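You operate a simulated robot arm through the tools that you are given. There is no shell and no other tool. Be economical: measure what you need, move in short steps, check, and stop when the job is done.

You are at the controls of a simulated two-armed robot. One attempt, no reset.

## Task
Pick up the yellow filter cartridge with one hand, pass it to the other hand and put it on the top of the blue table. Put the green roller from the top of the tall steel table on the grey plate. Take the blue tube from the top of the low brown box left of the aisle and put it on the left half of the wooden bench. Open the wire guide 62. The order is free.

Only the result counts: the job must be done as asked and must still hold three seconds after the hand-in. Knocking over, shifting, dropping, spilling or breaking anything else fails it.

## Robot
Two 7-joint arms with fingered hands on one trunk, on a base that drives. Base frame: it is fixed to the floor where the robot stands at the start and does not move with it; the origin is under the middle of the robot, x ahead of it, y to its left, z up. Readings come in mm, rad, newtons and seconds.
The left shoulder is at the start at [70, 145, 896], the right one opposite. With the tool pointing down near the work surface each hand reaches from about 200 to 740 mm from the robot's upright axis, wherever it stands, measured 20 degrees to its own side. Places, roughly: blue tube (7x7x21 cm) [-3100, -700, 600]; green roller (9x4x4 cm) [-700, -3300, 900]; grey plate (15x15x1 cm) [500, 1100, 900]; left half of the wooden bench [-3100, -3300, 900]; top of the blue table [800, -1500, 800]; wire guide 62 [-10800, 1400, 1100]; yellow filter cartridge (6x6x13 cm) [600, 0, 1600]. Payload 3.5 kg a hand.
The tool frame of a hand sits at the grasp point between the pads (the TCP): z along the fingers, y along the line on which they close. The tips reach 25 mm beyond it. The gripper opens to 88 mm. The gripper's body begins 29 mm behind the TCP. The gripper is a hand of 4 fingers: y runs from the thumb to the fingers, the wrist lies at [-13, -97, -162] in the tool frame.
Orientation is that of the tool frame in the base frame, as [roll, pitch, yaw] about the fixed x, y, z axes, in that order (R = Rz(yaw) Ry(pitch) Rx(roll)). With the fingers straight down and the wrist toward the robot, the tool's x, y and z point along [0, 1, 0], [1, 0, 0] and [0, 0, -1] of the base frame.

## Interface
- The arms move only by the tool arm_command. It takes "left_deltas", "right_deltas" or both (then of equal length, played together; a hand with none holds still); each is a list of rows, each an object of numbers (a shift or turn left out is 0): "x", "y", "z": the shift along the tool's x, y, z in mm; "rx", "ry", "rz": the turn, a rotation vector about the tool's x, y, z in rad. In form: [{"x": .., "y": .., "z": .., "rx": .., "ry": .., "rz": ..}, ...]. A call has 1 to 20 rows; each row is the pose to reach, as a shift and turn from the pose commanded when the call began, along the tool's axes at that moment. Each row takes 0.2 s and may step no farther than 50 mm and 0.15 rad from the row before; otherwise, the whole call is refused. Where a pose cannot be reached the arm comes as near as it can. A force on the tool above 40 N (or 10 N above the force at the start of the call, whichever is more), or a blocked arm, ends the call early, and 0.2 s more pass. In this call time passes only in rows, and 0.2 s behind the last. The reply holds the time, the measured pose of the TCP, the force on the tool along the base axes, the opening and the grip force, in the units named above and with some noise, with the torque about the TCP (base axes, N m) and any sound that the robot's microphone picked up, and new pictures: "show" is both (left out), scene, wrist or none (wrist: the cameras of the hands that moved).
- Cameras (640 x 400 px; columns grow to the right, rows downward): "scene" is now at [139.1, 0.5, 1272.1]; the picture's right is [0.01, -1.00, 0.00], its down [0.00, 0.00, -1.00] and it looks along [1.00, 0.01, 0.00] (base axes); focal length 214 px, centre (320, 200). "left" rides on the left gripper at [-64, -83, -98] in its tool frame; the picture's right is [-0.62, -0.37, 0.69], its down [0.71, -0.63, 0.30] and it looks along [0.32, 0.68, 0.65] (tool axes); focal length 265 px, centre (320, 200). "right" rides on the right gripper at [64, -83, -98] in its tool frame; the picture's right is [-0.62, 0.37, -0.69], its down [-0.71, -0.63, 0.30] and it looks along [-0.32, 0.68, 0.65] (tool axes); focal length 265 px, centre (320, 200). There is no depth. A picture from a camera that has moved, and an enlarged one, comes with that camera's place and axes in the base frame and with its lens.
- lift_body(by): slides the trunk up (or, below 0, down) by that many mm; the arms and the scene camera ride with it, the base frame stays. It gives what a move gives, with no picture.
- drive_base(legs): drives the robot by 1 to 6 legs, each [ahead, left, turn to the left] in mm, mm and rad, along the robot's own axes; the way and the turn of a leg run together, so that a leg with both is an arc; at most 1500 mm and 3.142 rad a leg. The arms and the cameras ride along, it lands a little off, and it stops where it bumps. It gives what a move gives, and a new picture of the scene camera.
- finger_targets(index, middle, ring, thumb_bend, thumb_turn, hand): sets how far each is bent, from 0 (flat) to 1 (curled in); at 0.3 the hand is open as for a grip, at 0.7 the pads meet at the TCP. One left out holds its place. A second passes; each finger stops where it meets its share of the squeeze, and holds until it gets a number again. It is the only way to open and close the hand. It gives what a move gives, with no picture; readings hold the bend of each and the force on the fingers (four entries, about 0 where the hand has none), thumb and palm. thumb_turn goes from beside the hand (0) to across from the fingers (1), as for a grip.
- aim_head(pan, tilt): turns the head with the scene camera to pan (to the left, within 1.501 rad either way) and tilt (down, from -0.506 to 1.204), counted from straight ahead of the robot. It gives what a move gives, and a new picture of the scene camera.
- enlarge(camera, box): a new picture of the part [left, top, right, bottom] of that camera's present view, enlarged. The clock stands still meanwhile.
- job_done(): hands the job in; it is judged then, once.

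Work in short steps. Places have to be worked out from the pictures, the camera data and where the tool is seen: move nearer, look again, correct. Check each grasp and each placing, and mend what went wrong. You have 165 turns and 260 pictures in all, those below and enlarged ones among them. Open the grippers and draw the arms clear of the work before you hand the job in, unless the task says otherwise.

The tools are called after ">>>" by a JSON object that holds its "api" and its "payload". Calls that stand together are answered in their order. arm_command: Moves the arms, as the interface text tells. Its arguments: {"type":"object","properties":{"left_deltas":{"type":"array"},"right_deltas":{"type":"array"},"show":{"type":"string","enum":["both","scene","wrist","none"]}},"required":[]} The other tools are called the same way: lift_body (by) slides the trunk up or down; finger_targets (index, middle, ring, thumb_bend, thumb_turn, hand) moves the fingers one by one; drive_base (legs) drives the base; aim_head (pan, tilt) turns the head that bears the scene camera; enlarge (camera, box) takes an enlarged picture of a part of a camera's view; job_done () hands the job in.

At the start:

```text
time: 0.0
left_tcp_pos: [366.1, 176.3, 999.9]
left_tcp_rot: [3.141, 0.002, 1.572]
left_ft_force: [0.1, -0.6, 0.3]
left_wrist_torque: [0.01, -0.01, 0.01]
left_finger_gap: 87.4
left_grip_force: 0.1
left_shape: jaw
left_bend: [0.3, 0.3, 0.3, 0.3, 0.98]
left_finger forces: [0.0, 0.0, 0.0, 0.1, 0.0, 0.1]
right_tcp_pos: [511.6, -229.4, 1000.3]
right_tcp_rot: [3.141, 0.001, 1.57]
right_ft_force: [-0.2, 0.3, 0.1]
right_wrist_torque: [0.03, 0.0, 0.01]
right_finger_gap: 87.7
right_grip_force: 0.0
right_shape: jaw
right_bend: [0.3, 0.3, 0.3, 0.3, 0.98]
right_finger forces: [0.0, 0.1, 0.0, 0.0, 0.0, 0.0]
trunk travel left (down, up): [-459.0, 381.0]
robot x, y, heading: [0.9, 0.6, -0.001]
head pan, tilt: [0.012, -0.002]
```

scene: 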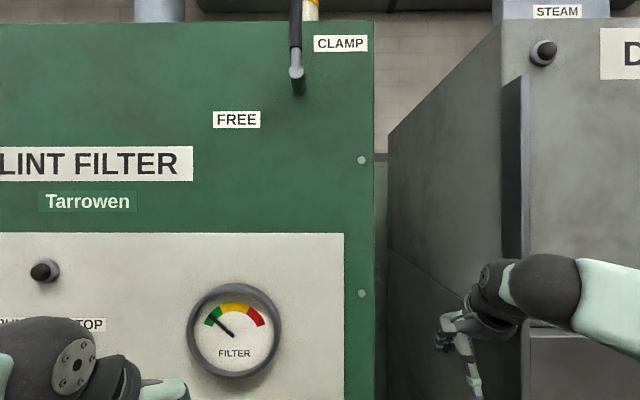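
right: 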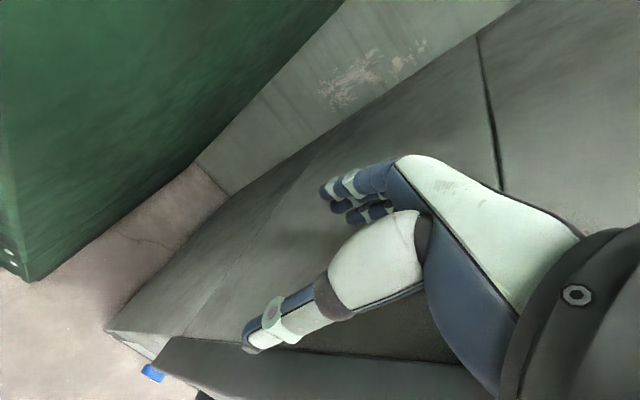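
left: 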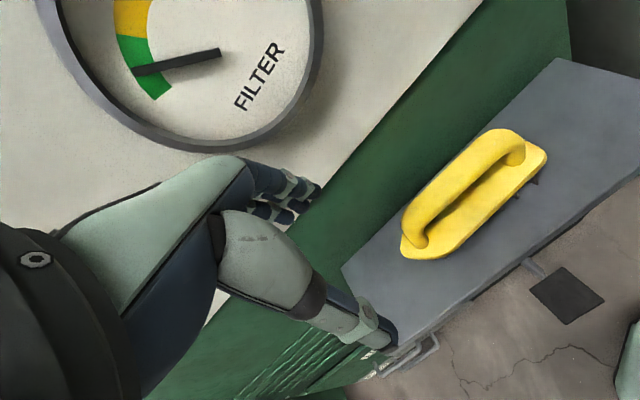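

The scene shows the lint filter machine with a clamp lever above, near the cartridge. I look up to see the cartridge and its clamp.

>>> {"api": "aim_head", "payload": {"pan": 0.0, "tilt": -0.5}}

```text
time: 0.9
left_tcp_pos: [365.3, 176.7, 998.5]
left_tcp_rot: [3.14, 0.002, 1.571]
left_ft_force: [0.7, -0.6, -0.4]
left_wrist_torque: [-0.02, 0.02, 0.0]
left_finger_gap: 87.6
left_grip_force: 0.0
left_shape: jaw
left_bend: [0.3, 0.3, 0.3, 0.3, 0.98]
left_finger forces: [0.0, 0.0, 0.0, 0.0, 0.0, 0.1]
right_tcp_pos: [512.0, -230.1, 999.4]
right_tcp_rot: [3.141, 0.002, 1.571]
right_ft_force: [0.2, 0.9, 0.6]
right_wrist_torque: [0.01, 0.01, 0.04]
right_finger_gap: 87.7
right_grip_force: 0.2
right_shape: jaw
right_bend: [0.3, 0.3, 0.3, 0.3, 0.98]
right_finger forces: [0.0, 0.0, 0.0, 0.1, 0.0, 0.0]
trunk travel left (down, up): [-459.0, 381.0]
robot x, y, heading: [0.6, 0.5, 0.002]
head pan, tilt: [0.0, -0.499]
camera scene: at [116.3, -0.6, 1311.9], right [0.0, -1.0, 0.0], down [0.48, 0.0, -0.88], along [0.88, 0.0, 0.48], focal length 214 px, centre (320, 200)
```

scene: 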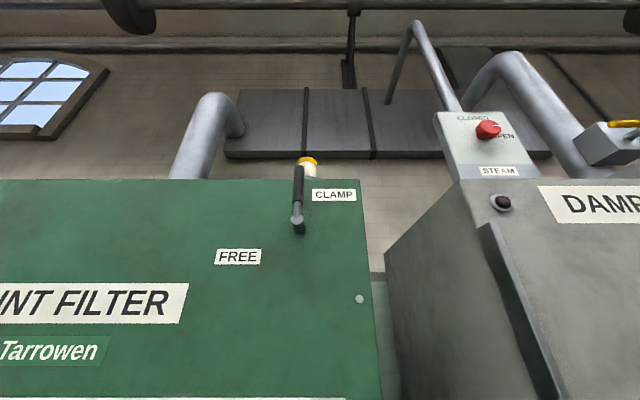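

The lever points up (CLAMP) and must be turned toward FREE; the cartridge stands behind on top. I back off a little for room, then raise the trunk for a better view.

>>> {"api": "drive_base", "payload": {"legs": [[-250, 0, 0]]}}

>>> {"api": "lift_body", "payload": {"by": 375}}

>>> {"api": "aim_head", "payload": {"pan": 0.0, "tilt": 0.15}}

```text
time: 2.8
left_tcp_pos: [116.4, 176.1, 999.6]
left_tcp_rot: [3.141, 0.0, 1.568]
left_ft_force: [-0.6, 0.2, 0.3]
left_wrist_torque: [-0.03, 0.0, 0.01]
left_finger_gap: 88.0
left_grip_force: 0.0
left_shape: jaw
left_bend: [0.3, 0.3, 0.3, 0.3, 0.98]
left_finger forces: [0.0, 0.0, 0.1, 0.0, 0.0, 0.0]
right_tcp_pos: [262.7, -230.6, 1000.0]
right_tcp_rot: [-3.141, -0.001, 1.568]
right_ft_force: [-1.5, -0.8, 0.4]
right_wrist_torque: [0.01, 0.02, 0.0]
right_finger_gap: 87.9
right_grip_force: 0.0
right_shape: jaw
right_bend: [0.3, 0.3, 0.3, 0.3, 0.98]
right_finger forces: [0.0, 0.1, 0.0, 0.0, 0.0, 0.0]
trunk travel left (down, up): [-459.0, 381.0]
robot x, y, heading: [-251.9, 0.2, -0.002]
head pan, tilt: [0.0, -0.499]
camera scene: at [-133.9, -0.6, 1312.0], right [0.0, -1.0, 0.0], down [0.48, 0.0, -0.88], along [0.88, 0.0, 0.48], focal length 214 px, centre (320, 200)
```

scene: 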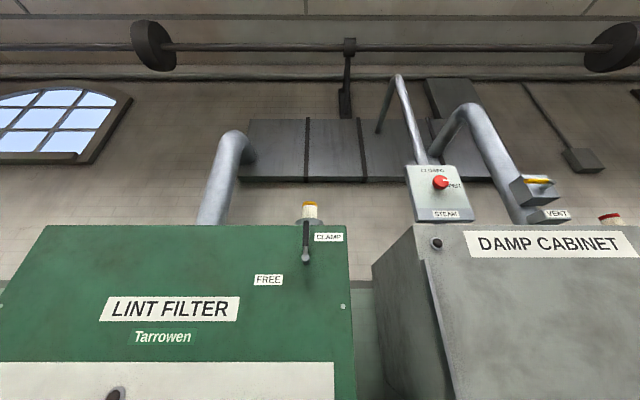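

```text
time: 6.4
left_tcp_pos: [116.1, 176.3, 1374.7]
left_tcp_rot: [3.141, 0.002, 1.569]
left_ft_force: [0.4, 0.7, -0.5]
left_wrist_torque: [0.0, -0.03, -0.02]
left_finger_gap: 87.6
left_grip_force: 0.0
left_shape: jaw
left_bend: [0.3, 0.3, 0.3, 0.3, 0.98]
left_finger forces: [0.0, 0.1, 0.0, 0.0, 0.1, 0.0]
right_tcp_pos: [261.9, -229.0, 1374.7]
right_tcp_rot: [3.142, -0.001, 1.57]
right_ft_force: [-0.2, -0.4, 0.6]
right_wrist_torque: [0.02, 0.02, 0.0]
right_finger_gap: 87.7
right_grip_force: 0.1
right_shape: jaw
right_bend: [0.3, 0.3, 0.3, 0.3, 0.98]
right_finger forces: [0.0, 0.1, 0.0, 0.0, 0.0, 0.0]
trunk travel left (down, up): [-834.0, 6.0]
robot x, y, heading: [-248.6, 1.0, -0.002]
head pan, tilt: [0.0, -0.499]
```

```text
time: 7.4
left_tcp_pos: [116.1, 175.4, 1374.6]
left_tcp_rot: [3.14, 0.003, 1.569]
left_ft_force: [-0.6, -0.1, -0.4]
left_wrist_torque: [0.0, -0.04, 0.03]
left_finger_gap: 87.7
left_grip_force: 0.0
left_shape: jaw
left_bend: [0.3, 0.3, 0.3, 0.3, 0.98]
left_finger forces: [0.0, 0.0, 0.0, 0.0, 0.0, 0.0]
right_tcp_pos: [261.4, -229.0, 1374.7]
right_tcp_rot: [3.141, -0.001, 1.57]
right_ft_force: [-0.2, -0.8, 0.2]
right_wrist_torque: [0.03, -0.01, 0.04]
right_finger_gap: 87.6
right_grip_force: 0.0
right_shape: jaw
right_bend: [0.3, 0.3, 0.3, 0.3, 0.98]
right_finger forces: [0.1, 0.1, 0.0, 0.0, 0.0, 0.1]
trunk travel left (down, up): [-834.0, 6.0]
robot x, y, heading: [-249.0, 1.0, -0.004]
head pan, tilt: [0.0, 0.15]
camera scene: at [-107.7, -0.7, 1633.3], right [0.0, -1.0, 0.0], down [-0.15, 0.0, -0.99], along [0.99, 0.0, -0.15], focal length 214 px, centre (320, 200)
```

scene: 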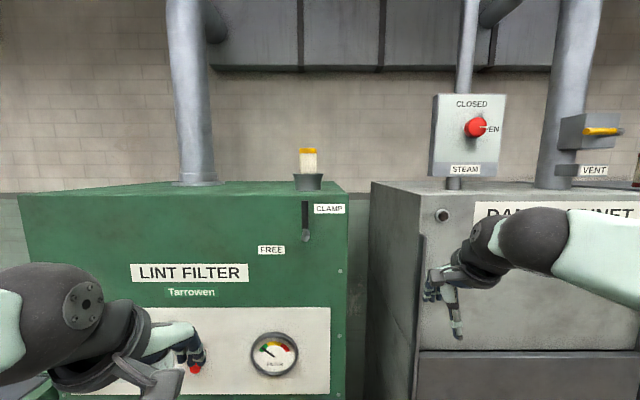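

>>> {"api": "enlarge", "payload": {"camera": "scene", "box": [240, 130, 370, 260]}}

```text
3.08 times, centred on (305, 195) of scene
camera zoom: at [-107.7, -0.7, 1633.3], right [0.0, -1.0, 0.0], down [-0.15, 0.0, -0.99], along [0.99, 0.0, -0.15], focal length 660 px, centre (366, 215)
```

zoom: 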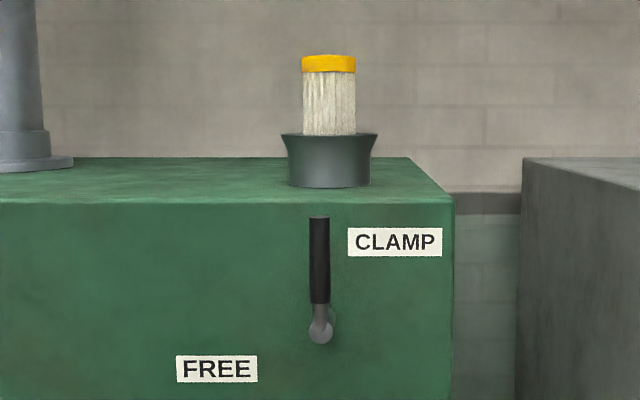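

Estimates: lever pivot ≈[440,40,1452], handle up to z≈1548, cartridge ≈[610,40], protruding z 1613–1698, front face x≈480. I turn the left hand to point forward with its thumb left and fingers right, to cage the lever.

>>> {"api": "arm_command", "payload": {"left_deltas": [{"y": 7, "z": -8, "rx": -0.0806, "ry": 0.0806, "rz": 0.0806}, {"y": 14, "z": -16, "rx": -0.1612, "ry": 0.1612, "rz": 0.1612}, {"y": 20, "z": -24, "rx": -0.2418, "ry": 0.2418, "rz": 0.2418}, {"y": 27, "z": -32, "rx": -0.3224, "ry": 0.3224, "rz": 0.3224}, {"y": 34, "z": -40, "rx": -0.403, "ry": 0.403, "rz": 0.403}, {"y": 40, "z": -48, "rx": -0.4836, "ry": 0.4836, "rz": 0.4836}, {"y": 47, "z": -56, "rx": -0.5642, "ry": 0.5642, "rz": 0.5642}, {"y": 54, "z": -64, "rx": -0.6448, "ry": 0.6448, "rz": 0.6448}, {"y": 60, "z": -72, "rx": -0.7254, "ry": 0.7254, "rz": 0.7254}, {"y": 67, "z": -80, "rx": -0.806, "ry": 0.806, "rz": 0.806}, {"y": 74, "z": -88, "rx": -0.8866, "ry": 0.8866, "rz": 0.8866}, {"y": 80, "z": -96, "rx": -0.9672, "ry": 0.9672, "rz": 0.9672}, {"y": 87, "z": -104, "rx": -1.0478, "ry": 1.0478, "rz": 1.0478}, {"y": 94, "z": -112, "rx": -1.1284, "ry": 1.1284, "rz": 1.1284}, {"y": 100, "z": -120, "rx": -1.209, "ry": 1.209, "rz": 1.209}]}}

```text
time: 10.6
left_tcp_pos: [216.7, 176.9, 1493.8]
left_tcp_rot: [1.224, -1.569, 1.915]
left_ft_force: [0.4, -0.1, -0.9]
left_wrist_torque: [0.0, -0.01, -0.02]
left_finger_gap: 87.5
left_grip_force: 0.1
left_shape: jaw
left_bend: [0.3, 0.3, 0.3, 0.3, 0.98]
left_finger forces: [0.1, 0.0, 0.1, 0.1, 0.0, 0.0]
right_tcp_pos: [262.8, -228.1, 1375.6]
right_tcp_rot: [-3.141, -0.001, 1.57]
right_ft_force: [1.1, -0.3, 0.0]
right_wrist_torque: [0.04, 0.05, 0.03]
right_finger_gap: 87.5
right_grip_force: 0.1
right_shape: jaw
right_bend: [0.3, 0.3, 0.3, 0.3, 0.98]
right_finger forces: [0.1, 0.0, 0.0, 0.0, 0.1, 0.0]
trunk travel left (down, up): [-834.0, 6.0]
robot x, y, heading: [-250.3, -0.3, -0.003]
head pan, tilt: [0.0, 0.15]
camera scene: at [-107.0, 0.0, 1633.1], right [0.0, -1.0, 0.0], down [-0.15, 0.0, -0.99], along [0.99, 0.0, -0.15], focal length 214 px, centre (320, 200)
camera left: at [119.8, 260.9, 1428.8], right [0.69, 0.37, -0.62], down [0.31, 0.63, 0.71], along [0.65, -0.68, 0.33], focal length 265 px, centre (320, 200)
```

scene: 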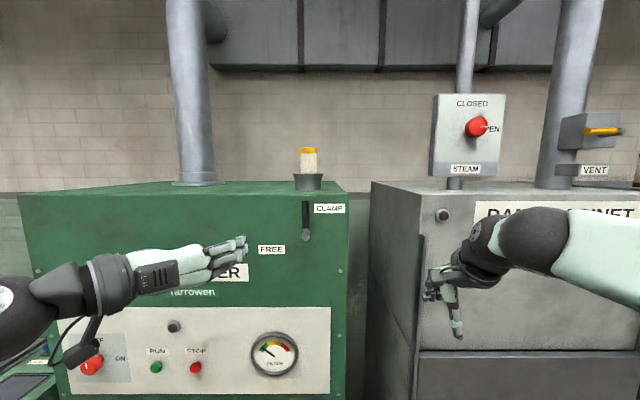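
left: 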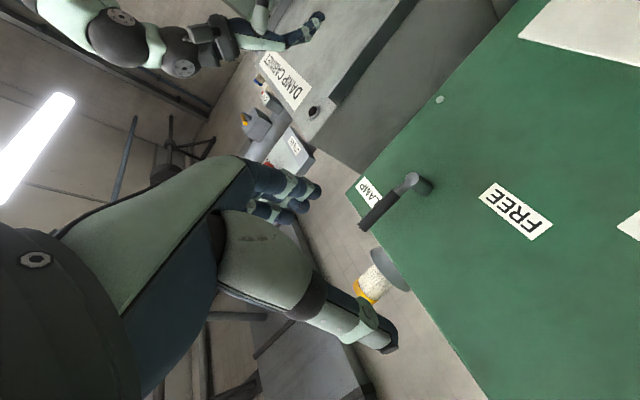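

Triangulated: lever pivot [442,40,1453], handle x≈437 from z≈1475 to 1548. I drive 150 mm ahead to get in reach; then line up.

>>> {"api": "drive_base", "payload": {"legs": [[150, 0, 0]]}}

```text
time: 12.0
left_tcp_pos: [364.8, 174.4, 1496.4]
left_tcp_rot: [0.439, -1.568, 2.698]
left_ft_force: [-0.1, -0.6, 0.0]
left_wrist_torque: [0.01, 0.01, 0.0]
left_finger_gap: 87.8
left_grip_force: 0.1
left_shape: jaw
left_bend: [0.3, 0.3, 0.3, 0.3, 0.98]
left_finger forces: [0.1, 0.1, 0.0, 0.0, 0.1, 0.0]
right_tcp_pos: [407.3, -231.2, 1375.6]
right_tcp_rot: [3.138, 0.0, 1.567]
right_ft_force: [-0.5, 0.5, -0.2]
right_wrist_torque: [-0.01, -0.01, 0.03]
right_finger_gap: 87.7
right_grip_force: 0.1
right_shape: jaw
right_bend: [0.3, 0.3, 0.3, 0.3, 0.98]
right_finger forces: [0.0, 0.0, 0.1, 0.1, 0.0, 0.0]
trunk travel left (down, up): [-834.0, 6.0]
robot x, y, heading: [-102.1, -3.6, -0.005]
head pan, tilt: [0.0, 0.15]
camera scene: at [38.3, -1.4, 1633.6], right [0.0, -1.0, 0.0], down [-0.15, 0.0, -0.99], along [0.99, 0.0, -0.15], focal length 214 px, centre (320, 200)
```

scene: 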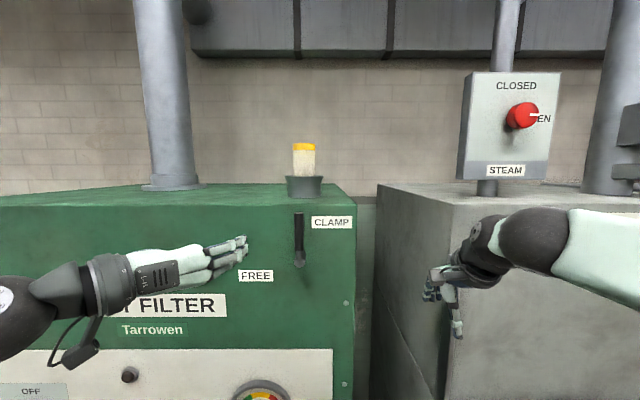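

I move the left hand sideways in front of the lever, still 70 mm short of it, and look.

>>> {"api": "arm_command", "payload": {"left_deltas": [{"x": 8, "y": 45}, {"x": 16, "y": 90}, {"x": 24, "y": 134}]}}

```text
time: 12.8
left_tcp_pos: [367.8, 35.9, 1519.0]
left_tcp_rot: [0.532, -1.571, 2.604]
left_ft_force: [0.4, -0.1, -1.0]
left_wrist_torque: [-0.02, 0.0, 0.02]
left_finger_gap: 87.8
left_grip_force: 0.0
left_shape: jaw
left_bend: [0.3, 0.3, 0.3, 0.3, 0.98]
left_finger forces: [0.0, 0.0, 0.1, 0.0, 0.0, 0.0]
right_tcp_pos: [412.9, -233.9, 1374.3]
right_tcp_rot: [-3.141, -0.002, 1.566]
right_ft_force: [-0.2, -0.1, 0.5]
right_wrist_torque: [0.02, 0.02, 0.02]
right_finger_gap: 87.6
right_grip_force: 0.1
right_shape: jaw
right_bend: [0.3, 0.3, 0.3, 0.3, 0.98]
right_finger forces: [0.0, 0.0, 0.0, 0.1, 0.1, 0.1]
trunk travel left (down, up): [-834.0, 6.0]
robot x, y, heading: [-100.6, -0.1, -0.004]
head pan, tilt: [0.0, 0.15]
camera scene: at [43.3, -4.2, 1633.0], right [0.0, -1.0, 0.0], down [-0.15, 0.0, -0.99], along [0.99, 0.0, -0.15], focal length 214 px, centre (320, 200)
camera left: at [270.3, 120.7, 1453.1], right [0.69, 0.36, -0.62], down [0.31, 0.63, 0.71], along [0.65, -0.69, 0.32], focal length 265 px, centre (320, 200)
```

scene: 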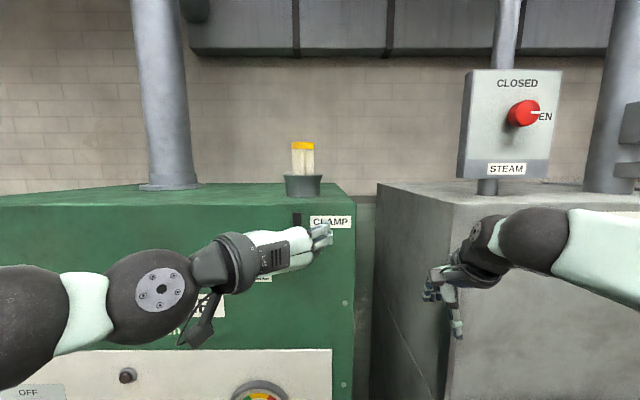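
left: 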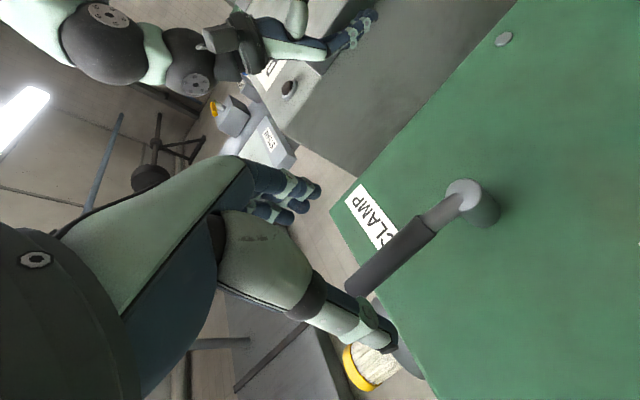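

The handle is lined up between thumb and fingers; I move forward 70 mm to cage it.

>>> {"api": "arm_command", "payload": {"left_deltas": [{"z": 25}, {"z": 50}, {"z": 70}]}}

```text
time: 13.6
left_tcp_pos: [437.9, 40.0, 1518.0]
left_tcp_rot: [1.311, -1.569, 1.825]
left_ft_force: [-0.4, 0.3, 0.8]
left_wrist_torque: [0.0, 0.03, 0.0]
left_finger_gap: 87.7
left_grip_force: 0.1
left_shape: jaw
left_bend: [0.3, 0.3, 0.3, 0.3, 0.98]
left_finger forces: [0.0, 0.0, 0.0, 0.0, 0.0, 0.0]
right_tcp_pos: [412.6, -231.0, 1374.4]
right_tcp_rot: [3.142, -0.001, 1.568]
right_ft_force: [0.0, 0.0, 0.1]
right_wrist_torque: [0.02, 0.01, 0.01]
right_finger_gap: 87.7
right_grip_force: 0.0
right_shape: jaw
right_bend: [0.3, 0.3, 0.3, 0.3, 0.98]
right_finger forces: [0.1, 0.0, 0.0, 0.0, 0.0, 0.0]
trunk travel left (down, up): [-834.0, 6.0]
robot x, y, heading: [-97.2, -0.2, -0.004]
head pan, tilt: [0.0, 0.15]
camera scene: at [43.5, -1.8, 1633.1], right [0.0, -1.0, 0.0], down [-0.15, 0.0, -0.99], along [0.99, 0.0, -0.15], focal length 214 px, centre (320, 200)
camera left: at [340.7, 123.9, 1452.6], right [0.69, 0.36, -0.62], down [0.31, 0.63, 0.71], along [0.65, -0.69, 0.33], focal length 265 px, centre (320, 200)
```

scene: 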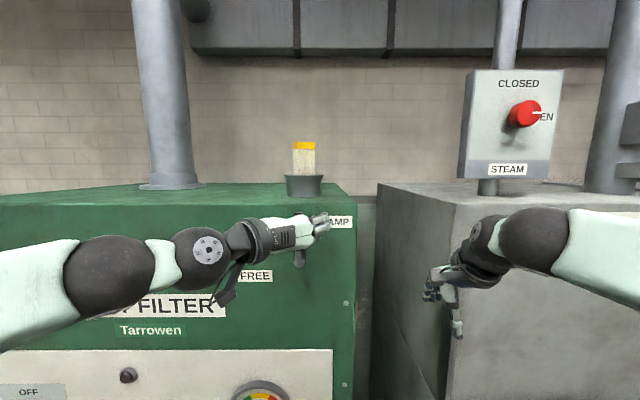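
left: 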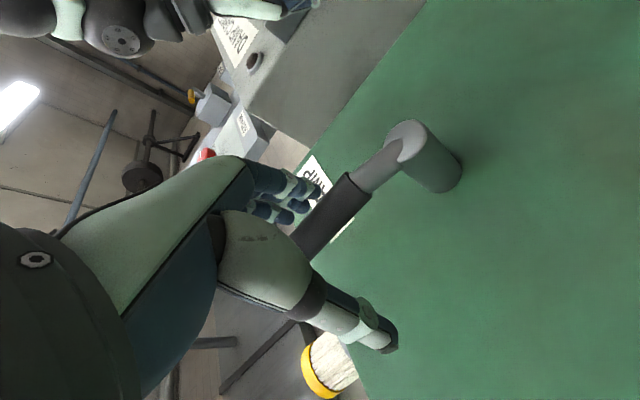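

The handle lies between the pads. I close the fingers loosely to about 25 mm around it.

>>> {"api": "finger_targets", "payload": {"hand": "left", "index": 0.58, "middle": 0.58, "ring": 0.58, "thumb_bend": 0.58}}

```text
time: 14.6
left_tcp_pos: [436.5, 39.6, 1519.5]
left_tcp_rot: [2.417, -1.57, 0.721]
left_ft_force: [0.5, -0.2, -0.2]
left_wrist_torque: [0.04, 0.0, 0.02]
left_finger_gap: 26.7
left_grip_force: 0.1
left_shape: fingers
left_bend: [0.57, 0.57, 0.57, 0.57, 0.98]
left_finger forces: [0.1, 0.1, 0.0, 0.1, 0.0, 0.0]
right_tcp_pos: [410.5, -231.4, 1374.8]
right_tcp_rot: [3.141, 0.001, 1.567]
right_ft_force: [1.0, -1.0, -0.1]
right_wrist_torque: [0.01, -0.01, -0.01]
right_finger_gap: 87.5
right_grip_force: 0.1
right_shape: jaw
right_bend: [0.3, 0.3, 0.3, 0.3, 0.98]
right_finger forces: [0.0, 0.0, 0.0, 0.0, 0.0, 0.1]
trunk travel left (down, up): [-834.0, 6.0]
robot x, y, heading: [-100.3, -4.4, 0.0]
head pan, tilt: [0.0, 0.15]
```

Now I swing the lever along its arc (radius 65 mm) to the left, turning the hand with it, 90 degrees.

>>> {"api": "arm_command", "payload": {"left_deltas": [{"x": -0.5, "y": -8.4, "rz": -0.13}, {"x": -2.2, "y": -16.7, "rz": -0.26}, {"x": -4.9, "y": -24.7, "rz": -0.39}, {"x": -8.6, "y": -32.3, "rz": -0.52}, {"x": -13.3, "y": -39.3, "rz": -0.65}, {"x": -18.8, "y": -45.7, "rz": -0.78}, {"x": -25.1, "y": -51.3, "rz": -0.91}, {"x": -32, "y": -56.1, "rz": -1.04}, {"x": -39.6, "y": -59.8, "rz": -1.17}, {"x": -47.6, "y": -62.6, "rz": -1.3}, {"x": -55.9, "y": -64.4, "rz": -1.43}, {"x": -64, "y": -65, "rz": -1.56}]}}

```text
time: 17.2
left_tcp_pos: [435.8, 103.7, 1455.4]
left_tcp_rot: [1.57, -0.007, 1.566]
left_ft_force: [-0.3, -0.6, 0.0]
left_wrist_torque: [0.01, 0.02, -0.02]
left_finger_gap: 26.6
left_grip_force: 0.2
left_shape: fingers
left_bend: [0.57, 0.57, 0.57, 0.57, 0.98]
left_finger forces: [0.1, 0.0, 0.5, 0.0, 0.0, 0.1]
right_tcp_pos: [410.5, -233.3, 1375.0]
right_tcp_rot: [3.141, -0.001, 1.566]
right_ft_force: [-0.7, -0.2, 0.6]
right_wrist_torque: [0.0, 0.02, 0.03]
right_finger_gap: 87.5
right_grip_force: 0.1
right_shape: jaw
right_bend: [0.3, 0.3, 0.3, 0.3, 0.98]
right_finger forces: [0.0, 0.0, 0.0, 0.0, 0.1, 0.0]
trunk travel left (down, up): [-834.0, 6.0]
robot x, y, heading: [-100.6, 0.4, -0.005]
head pan, tilt: [0.0, 0.15]
camera scene: at [41.7, -3.4, 1633.2], right [0.0, -1.0, 0.0], down [-0.15, 0.0, -0.99], along [0.99, 0.0, -0.15], focal length 214 px, centre (320, 200)
camera left: at [338.1, 41.1, 1370.5], right [0.69, -0.62, -0.37], down [0.31, 0.72, -0.62], along [0.65, 0.32, 0.69], focal length 265 px, centre (320, 200)
```

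scene: 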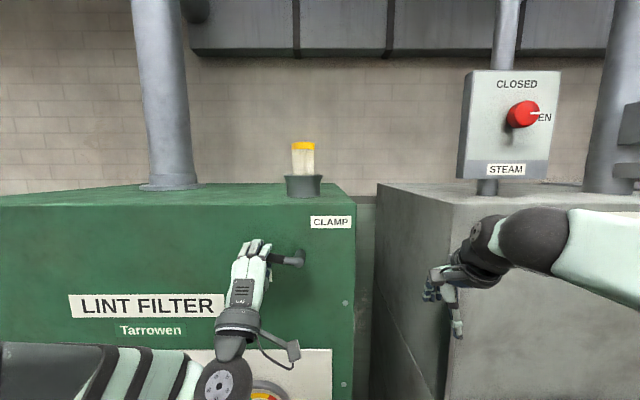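
left: 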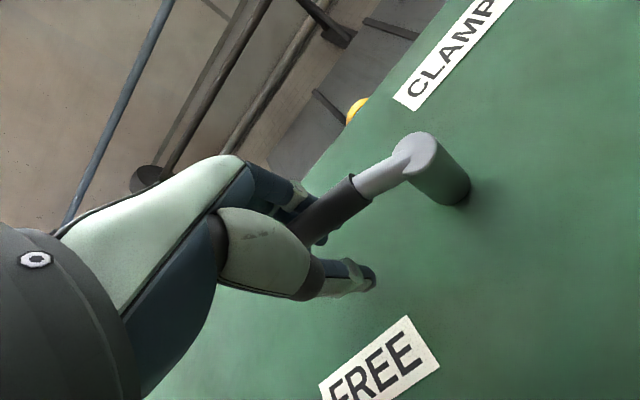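

The lever followed to 90°, no stop felt. I try a bit farther to feel for the end stop.

>>> {"api": "arm_command", "payload": {"left_deltas": [{"x": -0.5, "y": -8.4, "rz": -0.13}, {"x": -2.2, "y": -16.7, "rz": -0.26}, {"x": -4.9, "y": -24.7, "rz": -0.39}]}}

```text
time: 18.0
left_tcp_pos: [435.3, 97.9, 1434.4]
left_tcp_rot: [1.561, 0.382, 1.56]
left_ft_force: [8.2, -0.9, 26.2]
left_wrist_torque: [0.74, 0.24, -0.24]
left_finger_gap: 32.1
left_grip_force: 13.1
left_shape: fingers
left_bend: [0.52, 0.55, 0.45, 0.57, 0.98]
left_finger forces: [6.9, 2.5, 17.8, 0.1, 0.0, 0.0]
right_tcp_pos: [411.0, -232.6, 1375.2]
right_tcp_rot: [3.141, -0.002, 1.566]
right_ft_force: [-0.5, 0.3, 0.5]
right_wrist_torque: [0.0, 0.01, 0.01]
right_finger_gap: 87.7
right_grip_force: 0.1
right_shape: jaw
right_bend: [0.3, 0.3, 0.3, 0.3, 0.98]
right_finger forces: [0.0, 0.1, 0.1, 0.0, 0.0, 0.1]
trunk travel left (down, up): [-834.0, 6.0]
robot x, y, heading: [-98.7, 1.3, -0.004]
head pan, tilt: [0.0, 0.15]
camera scene: at [41.6, -3.7, 1633.9], right [0.0, -1.0, 0.0], down [-0.15, 0.0, -0.99], along [0.99, 0.0, -0.15], focal length 214 px, centre (320, 200)
camera left: at [337.7, 8.4, 1379.1], right [0.69, -0.72, -0.1], down [0.31, 0.43, -0.85], along [0.65, 0.55, 0.52], focal length 265 px, centre (320, 200)
```

scene: 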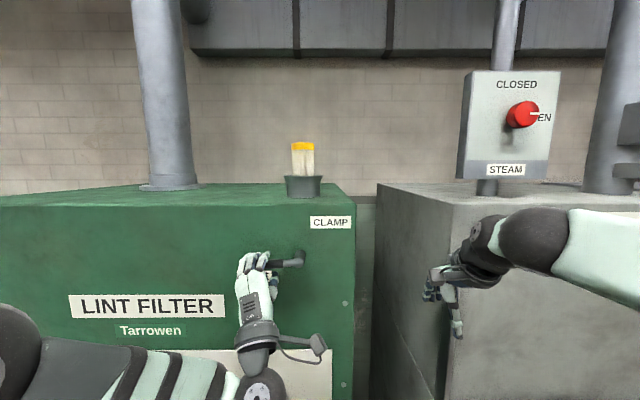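
left: 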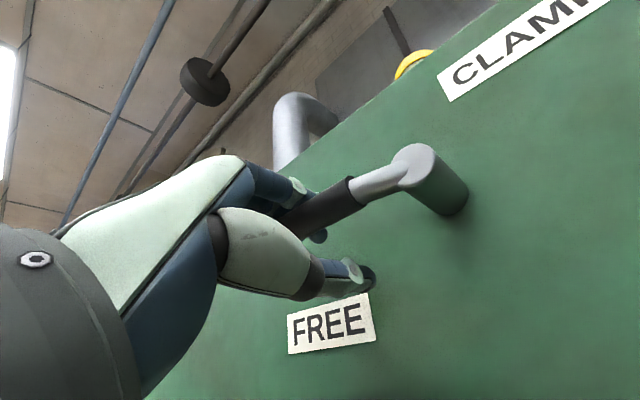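

Fingers meet a firm stop (26 N) just past 90° — the lever is at FREE. I open the hand and draw straight back.

>>> {"api": "finger_targets", "payload": {"hand": "left", "index": 0.3, "middle": 0.3, "ring": 0.3, "thumb_bend": 0.3}}

>>> {"api": "arm_command", "payload": {"left_deltas": [{"z": -30}, {"z": -70}, {"z": -110}, {"z": -150}]}}

```text
time: 19.0
left_tcp_pos: [436.7, 99.6, 1429.6]
left_tcp_rot: [1.571, 0.382, 1.568]
left_ft_force: [0.0, 0.2, -0.2]
left_wrist_torque: [-0.02, -0.03, 0.02]
left_finger_gap: 84.3
left_grip_force: 0.0
left_shape: fingers
left_bend: [0.3, 0.3, 0.3, 0.3, 0.98]
left_finger forces: [0.0, 0.0, 0.1, 0.1, 0.0, 0.0]
right_tcp_pos: [412.3, -231.6, 1374.6]
right_tcp_rot: [3.141, 0.002, 1.569]
right_ft_force: [0.5, 0.1, -0.2]
right_wrist_torque: [0.03, 0.03, -0.02]
right_finger_gap: 87.9
right_grip_force: 0.1
right_shape: jaw
right_bend: [0.3, 0.3, 0.3, 0.3, 0.98]
right_finger forces: [0.0, 0.0, 0.1, 0.1, 0.0, 0.0]
trunk travel left (down, up): [-834.0, 6.0]
robot x, y, heading: [-104.7, -0.7, -0.004]
head pan, tilt: [0.0, 0.15]
```

```text
time: 20.0
left_tcp_pos: [367.0, 99.4, 1431.1]
left_tcp_rot: [1.571, 0.381, 1.567]
left_ft_force: [-0.1, -0.6, -0.2]
left_wrist_torque: [-0.03, 0.01, -0.04]
left_finger_gap: 84.5
left_grip_force: 0.0
left_shape: fingers
left_bend: [0.3, 0.3, 0.3, 0.3, 0.98]
left_finger forces: [0.1, 0.1, 0.0, 0.0, 0.1, 0.1]
left hand out of reach, approached as far as the arm can: row 3, 4
right_tcp_pos: [411.7, -233.3, 1375.4]
right_tcp_rot: [-3.141, -0.001, 1.567]
right_ft_force: [-0.3, 0.1, 0.1]
right_wrist_torque: [0.01, 0.01, 0.02]
right_finger_gap: 87.7
right_grip_force: 0.2
right_shape: jaw
right_bend: [0.3, 0.3, 0.3, 0.3, 0.98]
right_finger forces: [0.0, 0.0, 0.0, 0.1, 0.0, 0.0]
trunk travel left (down, up): [-834.0, 6.0]
robot x, y, heading: [-103.5, -2.2, -0.002]
head pan, tilt: [0.0, 0.15]
camera scene: at [43.2, -2.8, 1633.1], right [0.0, -1.0, 0.0], down [-0.15, 0.0, -0.99], along [0.99, 0.0, -0.15], focal length 214 px, centre (320, 200)
camera left: at [269.0, 9.8, 1375.3], right [0.69, -0.72, -0.11], down [0.31, 0.43, -0.85], along [0.66, 0.55, 0.51], focal length 265 px, centre (320, 200)
```

scene: 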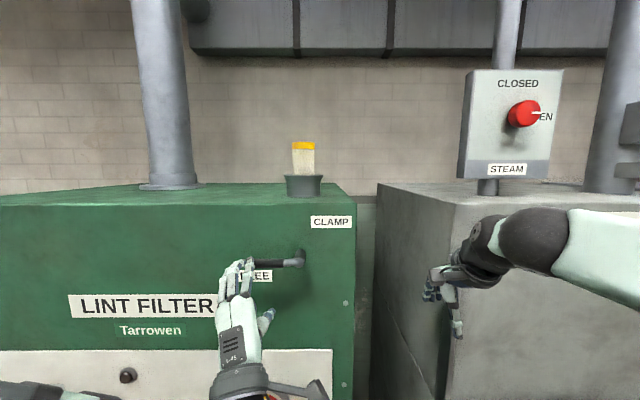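
left: 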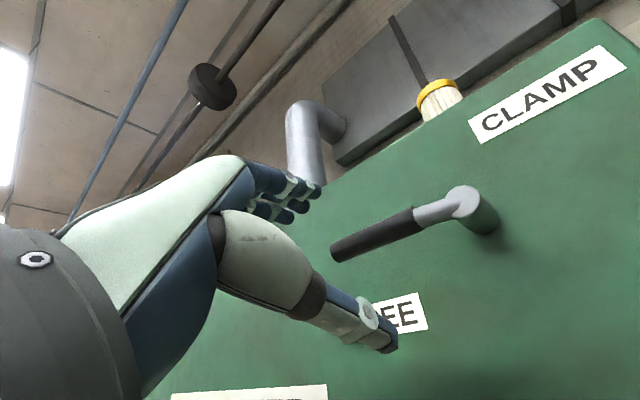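

Lever is at FREE and untouched now. I roll the left hand back (thumb left, fingers right) and raise it to cartridge height z≈1665 in front of the machine.

>>> {"api": "arm_command", "payload": {"left_deltas": [{"x": -10, "y": 13, "rz": 0.14}, {"x": -20, "y": 27, "rz": 0.28}, {"x": -30, "y": 40, "rz": 0.42}, {"x": -41, "y": 54, "rz": 0.56}, {"x": -51, "y": 68, "rz": 0.7}, {"x": -61, "y": 82, "rz": 0.84}, {"x": -72, "y": 96, "rz": 0.98}, {"x": -82, "y": 109, "rz": 1.12}, {"x": -92, "y": 123, "rz": 1.26}, {"x": -102, "y": 137, "rz": 1.4}, {"x": -112, "y": 150, "rz": 1.54}, {"x": -123, "y": 164, "rz": 1.68}, {"x": -133, "y": 178, "rz": 1.82}, {"x": -143, "y": 191, "rz": 1.95}]}}

```text
time: 23.0
left_tcp_pos: [368.4, 37.3, 1660.1]
left_tcp_rot: [-0.626, -1.568, -2.521]
left_ft_force: [-0.6, 0.0, 0.0]
left_wrist_torque: [0.0, -0.01, 0.01]
left_finger_gap: 84.5
left_grip_force: 0.1
left_shape: fingers
left_bend: [0.3, 0.3, 0.3, 0.3, 0.98]
left_finger forces: [0.1, 0.1, 0.0, 0.0, 0.1, 0.1]
right_tcp_pos: [410.8, -233.1, 1373.7]
right_tcp_rot: [3.141, -0.002, 1.567]
right_ft_force: [-0.4, -0.1, 0.7]
right_wrist_torque: [-0.02, 0.04, 0.01]
right_finger_gap: 87.5
right_grip_force: 0.0
right_shape: jaw
right_bend: [0.3, 0.3, 0.3, 0.3, 0.98]
right_finger forces: [0.0, 0.0, 0.0, 0.1, 0.0, 0.0]
trunk travel left (down, up): [-834.0, 6.0]
robot x, y, heading: [-99.6, 0.5, -0.005]
head pan, tilt: [0.0, 0.15]
camera scene: at [42.2, -3.0, 1633.2], right [0.0, -1.0, 0.0], down [-0.15, 0.0, -0.99], along [0.99, 0.0, -0.15], focal length 214 px, centre (320, 200)
camera left: at [270.4, 121.8, 1595.3], right [0.7, 0.37, -0.62], down [0.31, 0.63, 0.72], along [0.65, -0.69, 0.32], focal length 265 px, centre (320, 200)
```

scene: 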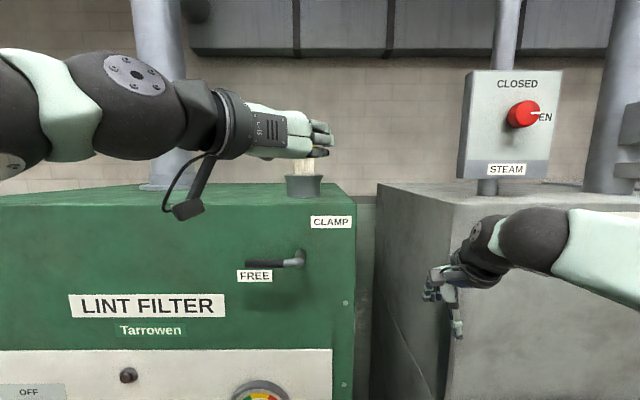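
left: 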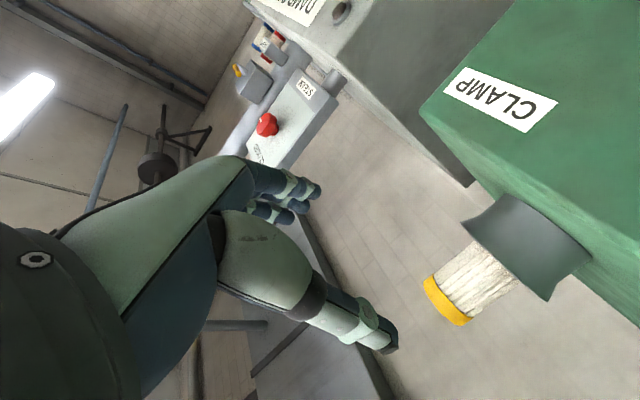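

Cap triangulates to about [612,38,1687]. I drive 120 mm ahead, so the cartridge comes within comfortable reach.

>>> {"api": "drive_base", "payload": {"legs": [[120, 0, 0]]}}

>>> {"api": "arm_command", "payload": {"left_deltas": [{"x": 3}, {"x": 5}]}}

```text
time: 24.2
left_tcp_pos: [481.5, 37.9, 1662.3]
left_tcp_rot: [0.322, -1.567, 2.816]
left_ft_force: [-0.5, -0.8, 1.0]
left_wrist_torque: [0.03, 0.03, 0.0]
left_finger_gap: 84.8
left_grip_force: 0.1
left_shape: fingers
left_bend: [0.3, 0.3, 0.3, 0.3, 0.98]
left_finger forces: [0.1, 0.0, 0.0, 0.0, 0.0, 0.0]
right_tcp_pos: [525.9, -231.3, 1377.6]
right_tcp_rot: [3.137, -0.001, 1.568]
right_ft_force: [0.1, 0.2, 0.3]
right_wrist_torque: [0.0, -0.03, 0.02]
right_finger_gap: 87.5
right_grip_force: 0.2
right_shape: jaw
right_bend: [0.3, 0.3, 0.3, 0.3, 0.98]
right_finger forces: [0.1, 0.0, 0.0, 0.1, 0.0, 0.0]
trunk travel left (down, up): [-834.0, 6.0]
robot x, y, heading: [20.9, -2.2, -0.0]
head pan, tilt: [0.0, 0.15]
camera scene: at [156.2, -2.1, 1633.8], right [0.0, -1.0, 0.0], down [-0.15, 0.0, -0.99], along [0.99, 0.0, -0.15], focal length 214 px, centre (320, 200)
```

scene: 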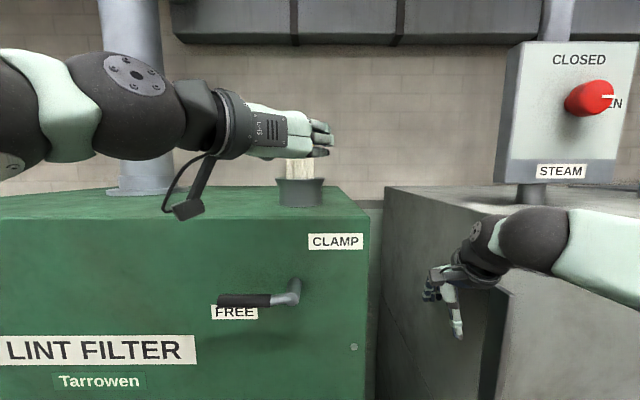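

```text
time: 24.8
left_tcp_pos: [483.5, 37.6, 1667.1]
left_tcp_rot: [0.012, -1.567, 3.124]
left_ft_force: [0.2, 0.3, -0.2]
left_wrist_torque: [-0.03, 0.02, 0.02]
left_finger_gap: 84.6
left_grip_force: 0.1
left_shape: fingers
left_bend: [0.3, 0.3, 0.3, 0.3, 0.98]
left_finger forces: [0.0, 0.1, 0.1, 0.0, 0.0, 0.1]
right_tcp_pos: [526.7, -231.1, 1376.5]
right_tcp_rot: [3.137, 0.0, 1.568]
right_ft_force: [0.2, -0.2, -0.2]
right_wrist_torque: [0.01, -0.03, -0.02]
right_finger_gap: 87.7
right_grip_force: 0.1
right_shape: jaw
right_bend: [0.3, 0.3, 0.3, 0.3, 0.98]
right_finger forces: [0.0, 0.1, 0.1, 0.0, 0.0, 0.1]
trunk travel left (down, up): [-834.0, 6.0]
robot x, y, heading: [18.5, 1.1, -0.005]
head pan, tilt: [0.0, 0.15]
camera scene: at [158.4, -2.2, 1633.5], right [0.0, -1.0, 0.0], down [-0.15, 0.0, -0.99], along [0.99, 0.0, -0.15], focal length 214 px, centre (320, 200)
camera left: at [386.2, 122.2, 1600.7], right [0.7, 0.36, -0.62], down [0.3, 0.63, 0.71], along [0.65, -0.69, 0.33], focal length 265 px, centre (320, 200)
```

scene: 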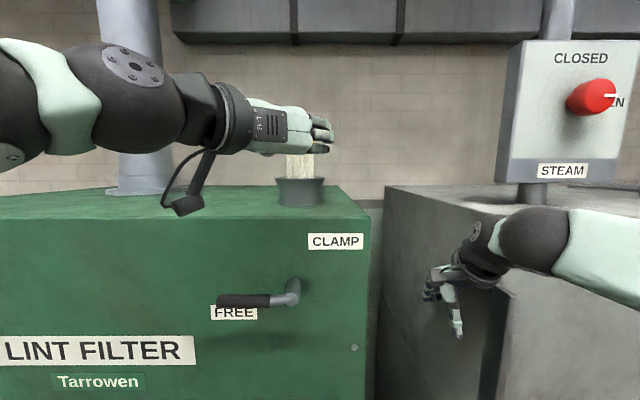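
left: 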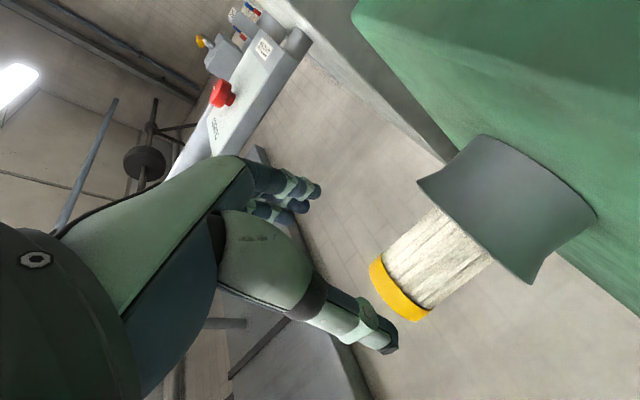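

Refined cartridge axis ≈[605,39]. I advance 80 mm first and check the clearances.

>>> {"api": "arm_command", "payload": {"left_deltas": [{"z": 40, "y": -1}, {"z": 80, "y": -1}]}}

```text
time: 25.4
left_tcp_pos: [570.2, 35.4, 1664.3]
left_tcp_rot: [-0.563, -1.569, -2.583]
left_ft_force: [0.2, 0.5, 0.7]
left_wrist_torque: [-0.01, -0.02, 0.01]
left_finger_gap: 84.6
left_grip_force: 0.1
left_shape: fingers
left_bend: [0.3, 0.3, 0.3, 0.3, 0.98]
left_finger forces: [0.1, 0.0, 0.1, 0.1, 0.1, 0.1]
right_tcp_pos: [531.6, -232.9, 1373.9]
right_tcp_rot: [3.141, -0.004, 1.567]
right_ft_force: [0.6, 0.6, 0.2]
right_wrist_torque: [-0.03, 0.02, -0.01]
right_finger_gap: 87.7
right_grip_force: 0.0
right_shape: jaw
right_bend: [0.3, 0.3, 0.3, 0.3, 0.98]
right_finger forces: [0.0, 0.0, 0.0, 0.0, 0.1, 0.1]
trunk travel left (down, up): [-834.0, 6.0]
robot x, y, heading: [22.9, -1.2, 0.001]
head pan, tilt: [0.0, 0.15]
camera scene: at [164.5, -3.8, 1632.9], right [0.0, -1.0, 0.0], down [-0.15, 0.0, -0.99], along [0.99, 0.0, -0.15], focal length 214 px, centre (320, 200)
camera left: at [472.4, 120.4, 1598.5], right [0.69, 0.36, -0.62], down [0.31, 0.63, 0.71], along [0.65, -0.69, 0.32], focal length 265 px, centre (320, 200)
```

scene: 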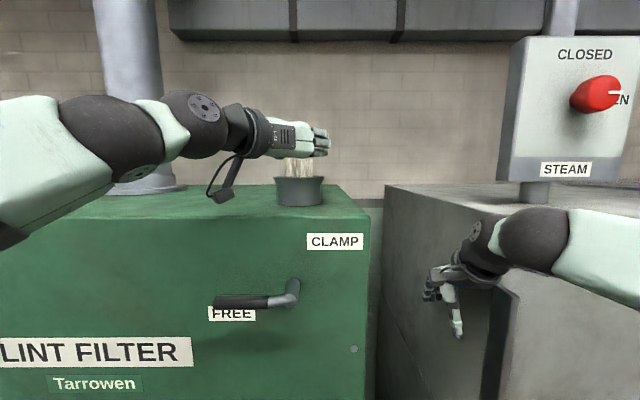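
left: 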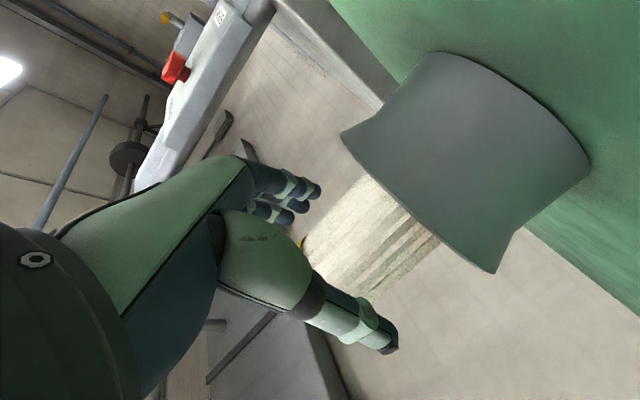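

The cartridge lies between thumb and fingers with room on both sides. I go the last 36 mm, then close.

>>> {"api": "arm_command", "payload": {"left_deltas": [{"z": 18, "y": -3}, {"z": 36, "y": -3}], "show": "wrist"}}

>>> {"api": "finger_targets", "payload": {"hand": "left", "index": 0.6, "middle": 0.6, "ring": 0.6, "thumb_bend": 0.6}}

```text
time: 26.0
left_tcp_pos: [607.3, 40.3, 1664.7]
left_tcp_rot: [2.524, -1.57, 0.612]
left_ft_force: [0.3, -0.1, -0.1]
left_wrist_torque: [-0.04, 0.04, -0.02]
left_finger_gap: 84.7
left_grip_force: 0.0
left_shape: fingers
left_bend: [0.3, 0.3, 0.3, 0.3, 0.98]
left_finger forces: [0.0, 0.0, 0.0, 0.0, 0.1, 0.1]
right_tcp_pos: [533.1, -232.7, 1374.2]
right_tcp_rot: [-3.14, -0.002, 1.567]
right_ft_force: [0.3, 0.0, -0.2]
right_wrist_torque: [0.05, 0.0, -0.01]
right_finger_gap: 87.9
right_grip_force: 0.1
right_shape: jaw
right_bend: [0.3, 0.3, 0.3, 0.3, 0.98]
right_finger forces: [0.1, 0.0, 0.0, 0.0, 0.0, 0.0]
trunk travel left (down, up): [-834.0, 6.0]
robot x, y, heading: [21.4, 2.3, 0.0]
head pan, tilt: [0.0, 0.15]
camera left: at [509.2, 123.9, 1598.7], right [0.69, 0.36, -0.62], down [0.31, 0.63, 0.71], along [0.65, -0.69, 0.32], focal length 265 px, centre (320, 200)
```

left: 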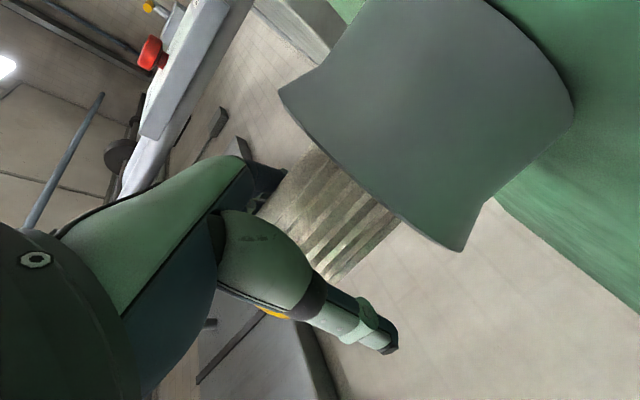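

```text
time: 27.0
left_tcp_pos: [602.4, 41.4, 1665.4]
left_tcp_rot: [0.668, -1.57, 2.467]
left_ft_force: [0.3, -0.8, 1.3]
left_wrist_torque: [0.03, 0.04, 0.03]
left_finger_gap: 50.8
left_grip_force: 20.0
left_shape: fingers
left_bend: [0.45, 0.59, 0.56, 0.49, 0.97]
left_finger forces: [15.9, 1.3, 3.2, 0.0, 19.7, 0.1]
right_tcp_pos: [530.2, -231.4, 1374.8]
right_tcp_rot: [3.14, 0.0, 1.566]
right_ft_force: [0.5, 0.0, 0.2]
right_wrist_torque: [-0.02, 0.0, 0.01]
right_finger_gap: 87.6
right_grip_force: 0.0
right_shape: jaw
right_bend: [0.3, 0.3, 0.3, 0.3, 0.98]
right_finger forces: [0.1, 0.1, 0.1, 0.0, 0.0, 0.0]
trunk travel left (down, up): [-834.0, 6.0]
robot x, y, heading: [21.1, -1.0, -0.004]
head pan, tilt: [0.0, 0.15]
```

Thumb and index hold (about 20 N); I close all fingers further so that middle and ring grip too.

>>> {"api": "finger_targets", "payload": {"hand": "left", "index": 0.75, "middle": 0.75, "ring": 0.75, "thumb_bend": 0.65}}

>>> {"api": "enlarge", "payload": {"camera": "scene", "box": [220, 80, 400, 240]}}

```text
time: 28.0
left_tcp_pos: [600.7, 41.1, 1667.0]
left_tcp_rot: [0.764, -1.563, 2.371]
left_ft_force: [0.8, -0.9, 8.6]
left_wrist_torque: [0.13, 0.1, -0.01]
left_finger_gap: 40.2
left_grip_force: 36.6
left_shape: fingers
left_bend: [0.73, 0.64, 0.72, 0.5, 0.95]
left_finger forces: [17.1, 8.8, 12.2, 0.0, 35.2, 0.0]
right_tcp_pos: [528.5, -232.6, 1375.5]
right_tcp_rot: [3.14, 0.002, 1.568]
right_ft_force: [-0.6, 0.6, 0.0]
right_wrist_torque: [0.03, -0.01, 0.02]
right_finger_gap: 87.6
right_grip_force: 0.0
right_shape: jaw
right_bend: [0.3, 0.3, 0.3, 0.3, 0.98]
right_finger forces: [0.0, 0.1, 0.0, 0.1, 0.1, 0.0]
trunk travel left (down, up): [-834.0, 6.0]
robot x, y, heading: [20.0, -2.3, -0.006]
head pan, tilt: [0.0, 0.15]
```

```text
2.50 times, centred on (310, 160) of scene
camera zoom: at [160.5, -2.5, 1633.4], right [0.0, -1.0, 0.0], down [-0.15, 0.0, -0.99], along [0.99, 0.0, -0.15], focal length 536 px, centre (345, 300)
```

zoom: 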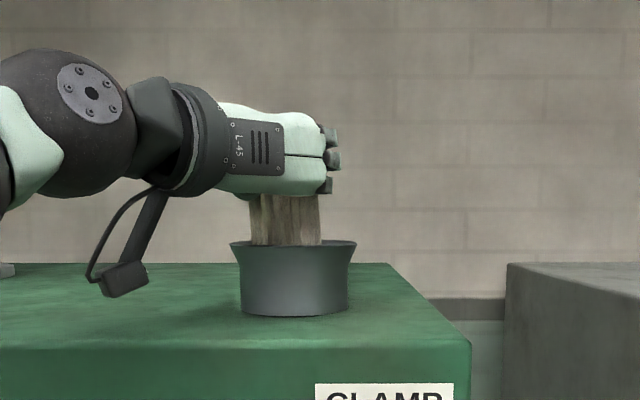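

All three fingers and thumb hold (37 N). I lift straight up slowly (tool x is up).

>>> {"api": "arm_command", "payload": {"left_deltas": [{"x": 12}, {"x": 24}, {"x": 36}, {"x": 48}, {"x": 60}, {"x": 72}, {"x": 84}]}}

```text
time: 29.6
left_tcp_pos: [598.4, 39.3, 1733.6]
left_tcp_rot: [1.371, -1.569, 1.766]
left_ft_force: [-0.3, -0.4, -1.5]
left_wrist_torque: [0.01, -0.02, -0.02]
left_finger_gap: 40.2
left_grip_force: 34.7
left_shape: fingers
left_bend: [0.73, 0.64, 0.72, 0.51, 0.93]
left_finger forces: [17.1, 8.2, 9.6, 0.0, 34.3, 0.0]
left hand out of reach, approached as far as the arm can: row 6, 7
right_tcp_pos: [531.7, -232.8, 1375.8]
right_tcp_rot: [-3.14, -0.002, 1.568]
right_ft_force: [-0.2, -0.2, -0.3]
right_wrist_torque: [-0.04, 0.0, 0.01]
right_finger_gap: 87.8
right_grip_force: 0.1
right_shape: jaw
right_bend: [0.3, 0.3, 0.3, 0.3, 0.98]
right_finger forces: [0.0, 0.0, 0.0, 0.0, 0.0, 0.0]
trunk travel left (down, up): [-834.0, 6.0]
robot x, y, heading: [21.0, -2.7, -0.001]
head pan, tilt: [0.0, 0.15]
camera scene: at [162.6, -2.8, 1633.1], right [0.0, -1.0, 0.0], down [-0.15, 0.0, -0.99], along [0.99, 0.0, -0.15], focal length 214 px, centre (320, 200)
camera left: at [501.5, 124.4, 1667.2], right [0.69, 0.36, -0.62], down [0.31, 0.63, 0.71], along [0.65, -0.69, 0.33], focal length 265 px, centre (320, 200)
```

scene: 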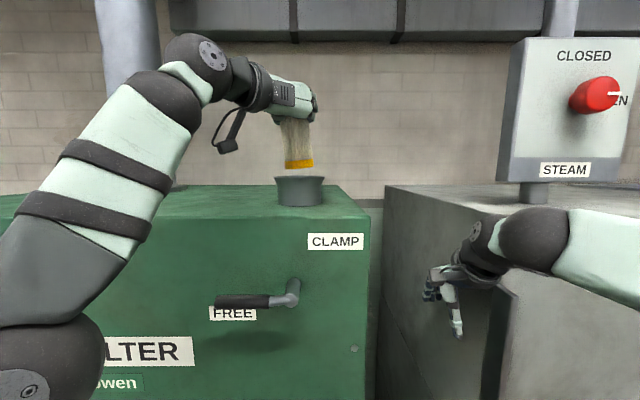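
left: 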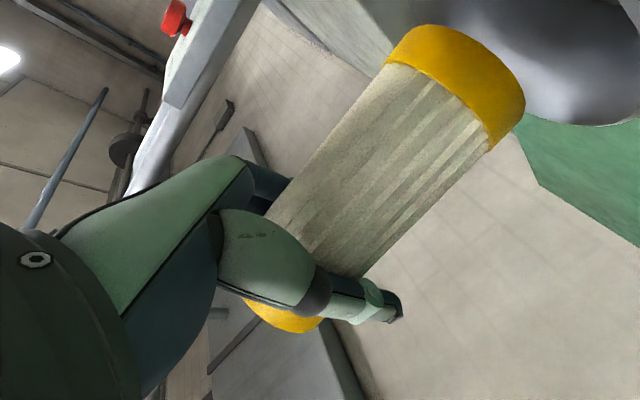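

The cartridge is out, its bottom clear of the cup by about 20 mm. I back the robot out with it.

>>> {"api": "drive_base", "payload": {"legs": [[-500, 0, 0]]}}

```text
time: 32.6
left_tcp_pos: [97.1, 43.6, 1730.1]
left_tcp_rot: [1.885, -1.568, 1.252]
left_ft_force: [0.5, 0.3, -1.5]
left_wrist_torque: [-0.01, -0.02, 0.02]
left_finger_gap: 40.1
left_grip_force: 34.6
left_shape: fingers
left_bend: [0.73, 0.64, 0.72, 0.51, 0.93]
left_finger forces: [17.1, 8.2, 9.6, 0.0, 34.3, 0.1]
right_tcp_pos: [26.9, -229.7, 1373.8]
right_tcp_rot: [-3.138, 0.001, 1.568]
right_ft_force: [-0.1, 0.4, 0.1]
right_wrist_torque: [0.02, 0.01, -0.01]
right_finger_gap: 87.7
right_grip_force: 0.1
right_shape: jaw
right_bend: [0.3, 0.3, 0.3, 0.3, 0.98]
right_finger forces: [0.0, 0.0, 0.1, 0.0, 0.0, 0.0]
trunk travel left (down, up): [-834.0, 6.0]
robot x, y, heading: [-488.3, 3.0, 0.003]
head pan, tilt: [0.0, 0.15]
camera scene: at [-340.6, 0.1, 1632.8], right [0.0, -1.0, 0.0], down [-0.15, 0.0, -0.99], along [0.99, 0.0, -0.15], focal length 214 px, centre (320, 200)
```

scene: 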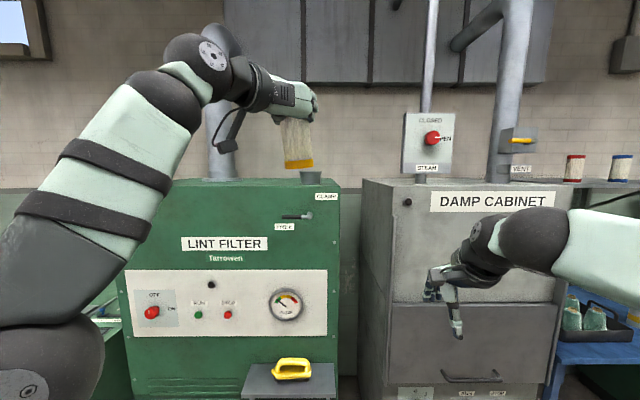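

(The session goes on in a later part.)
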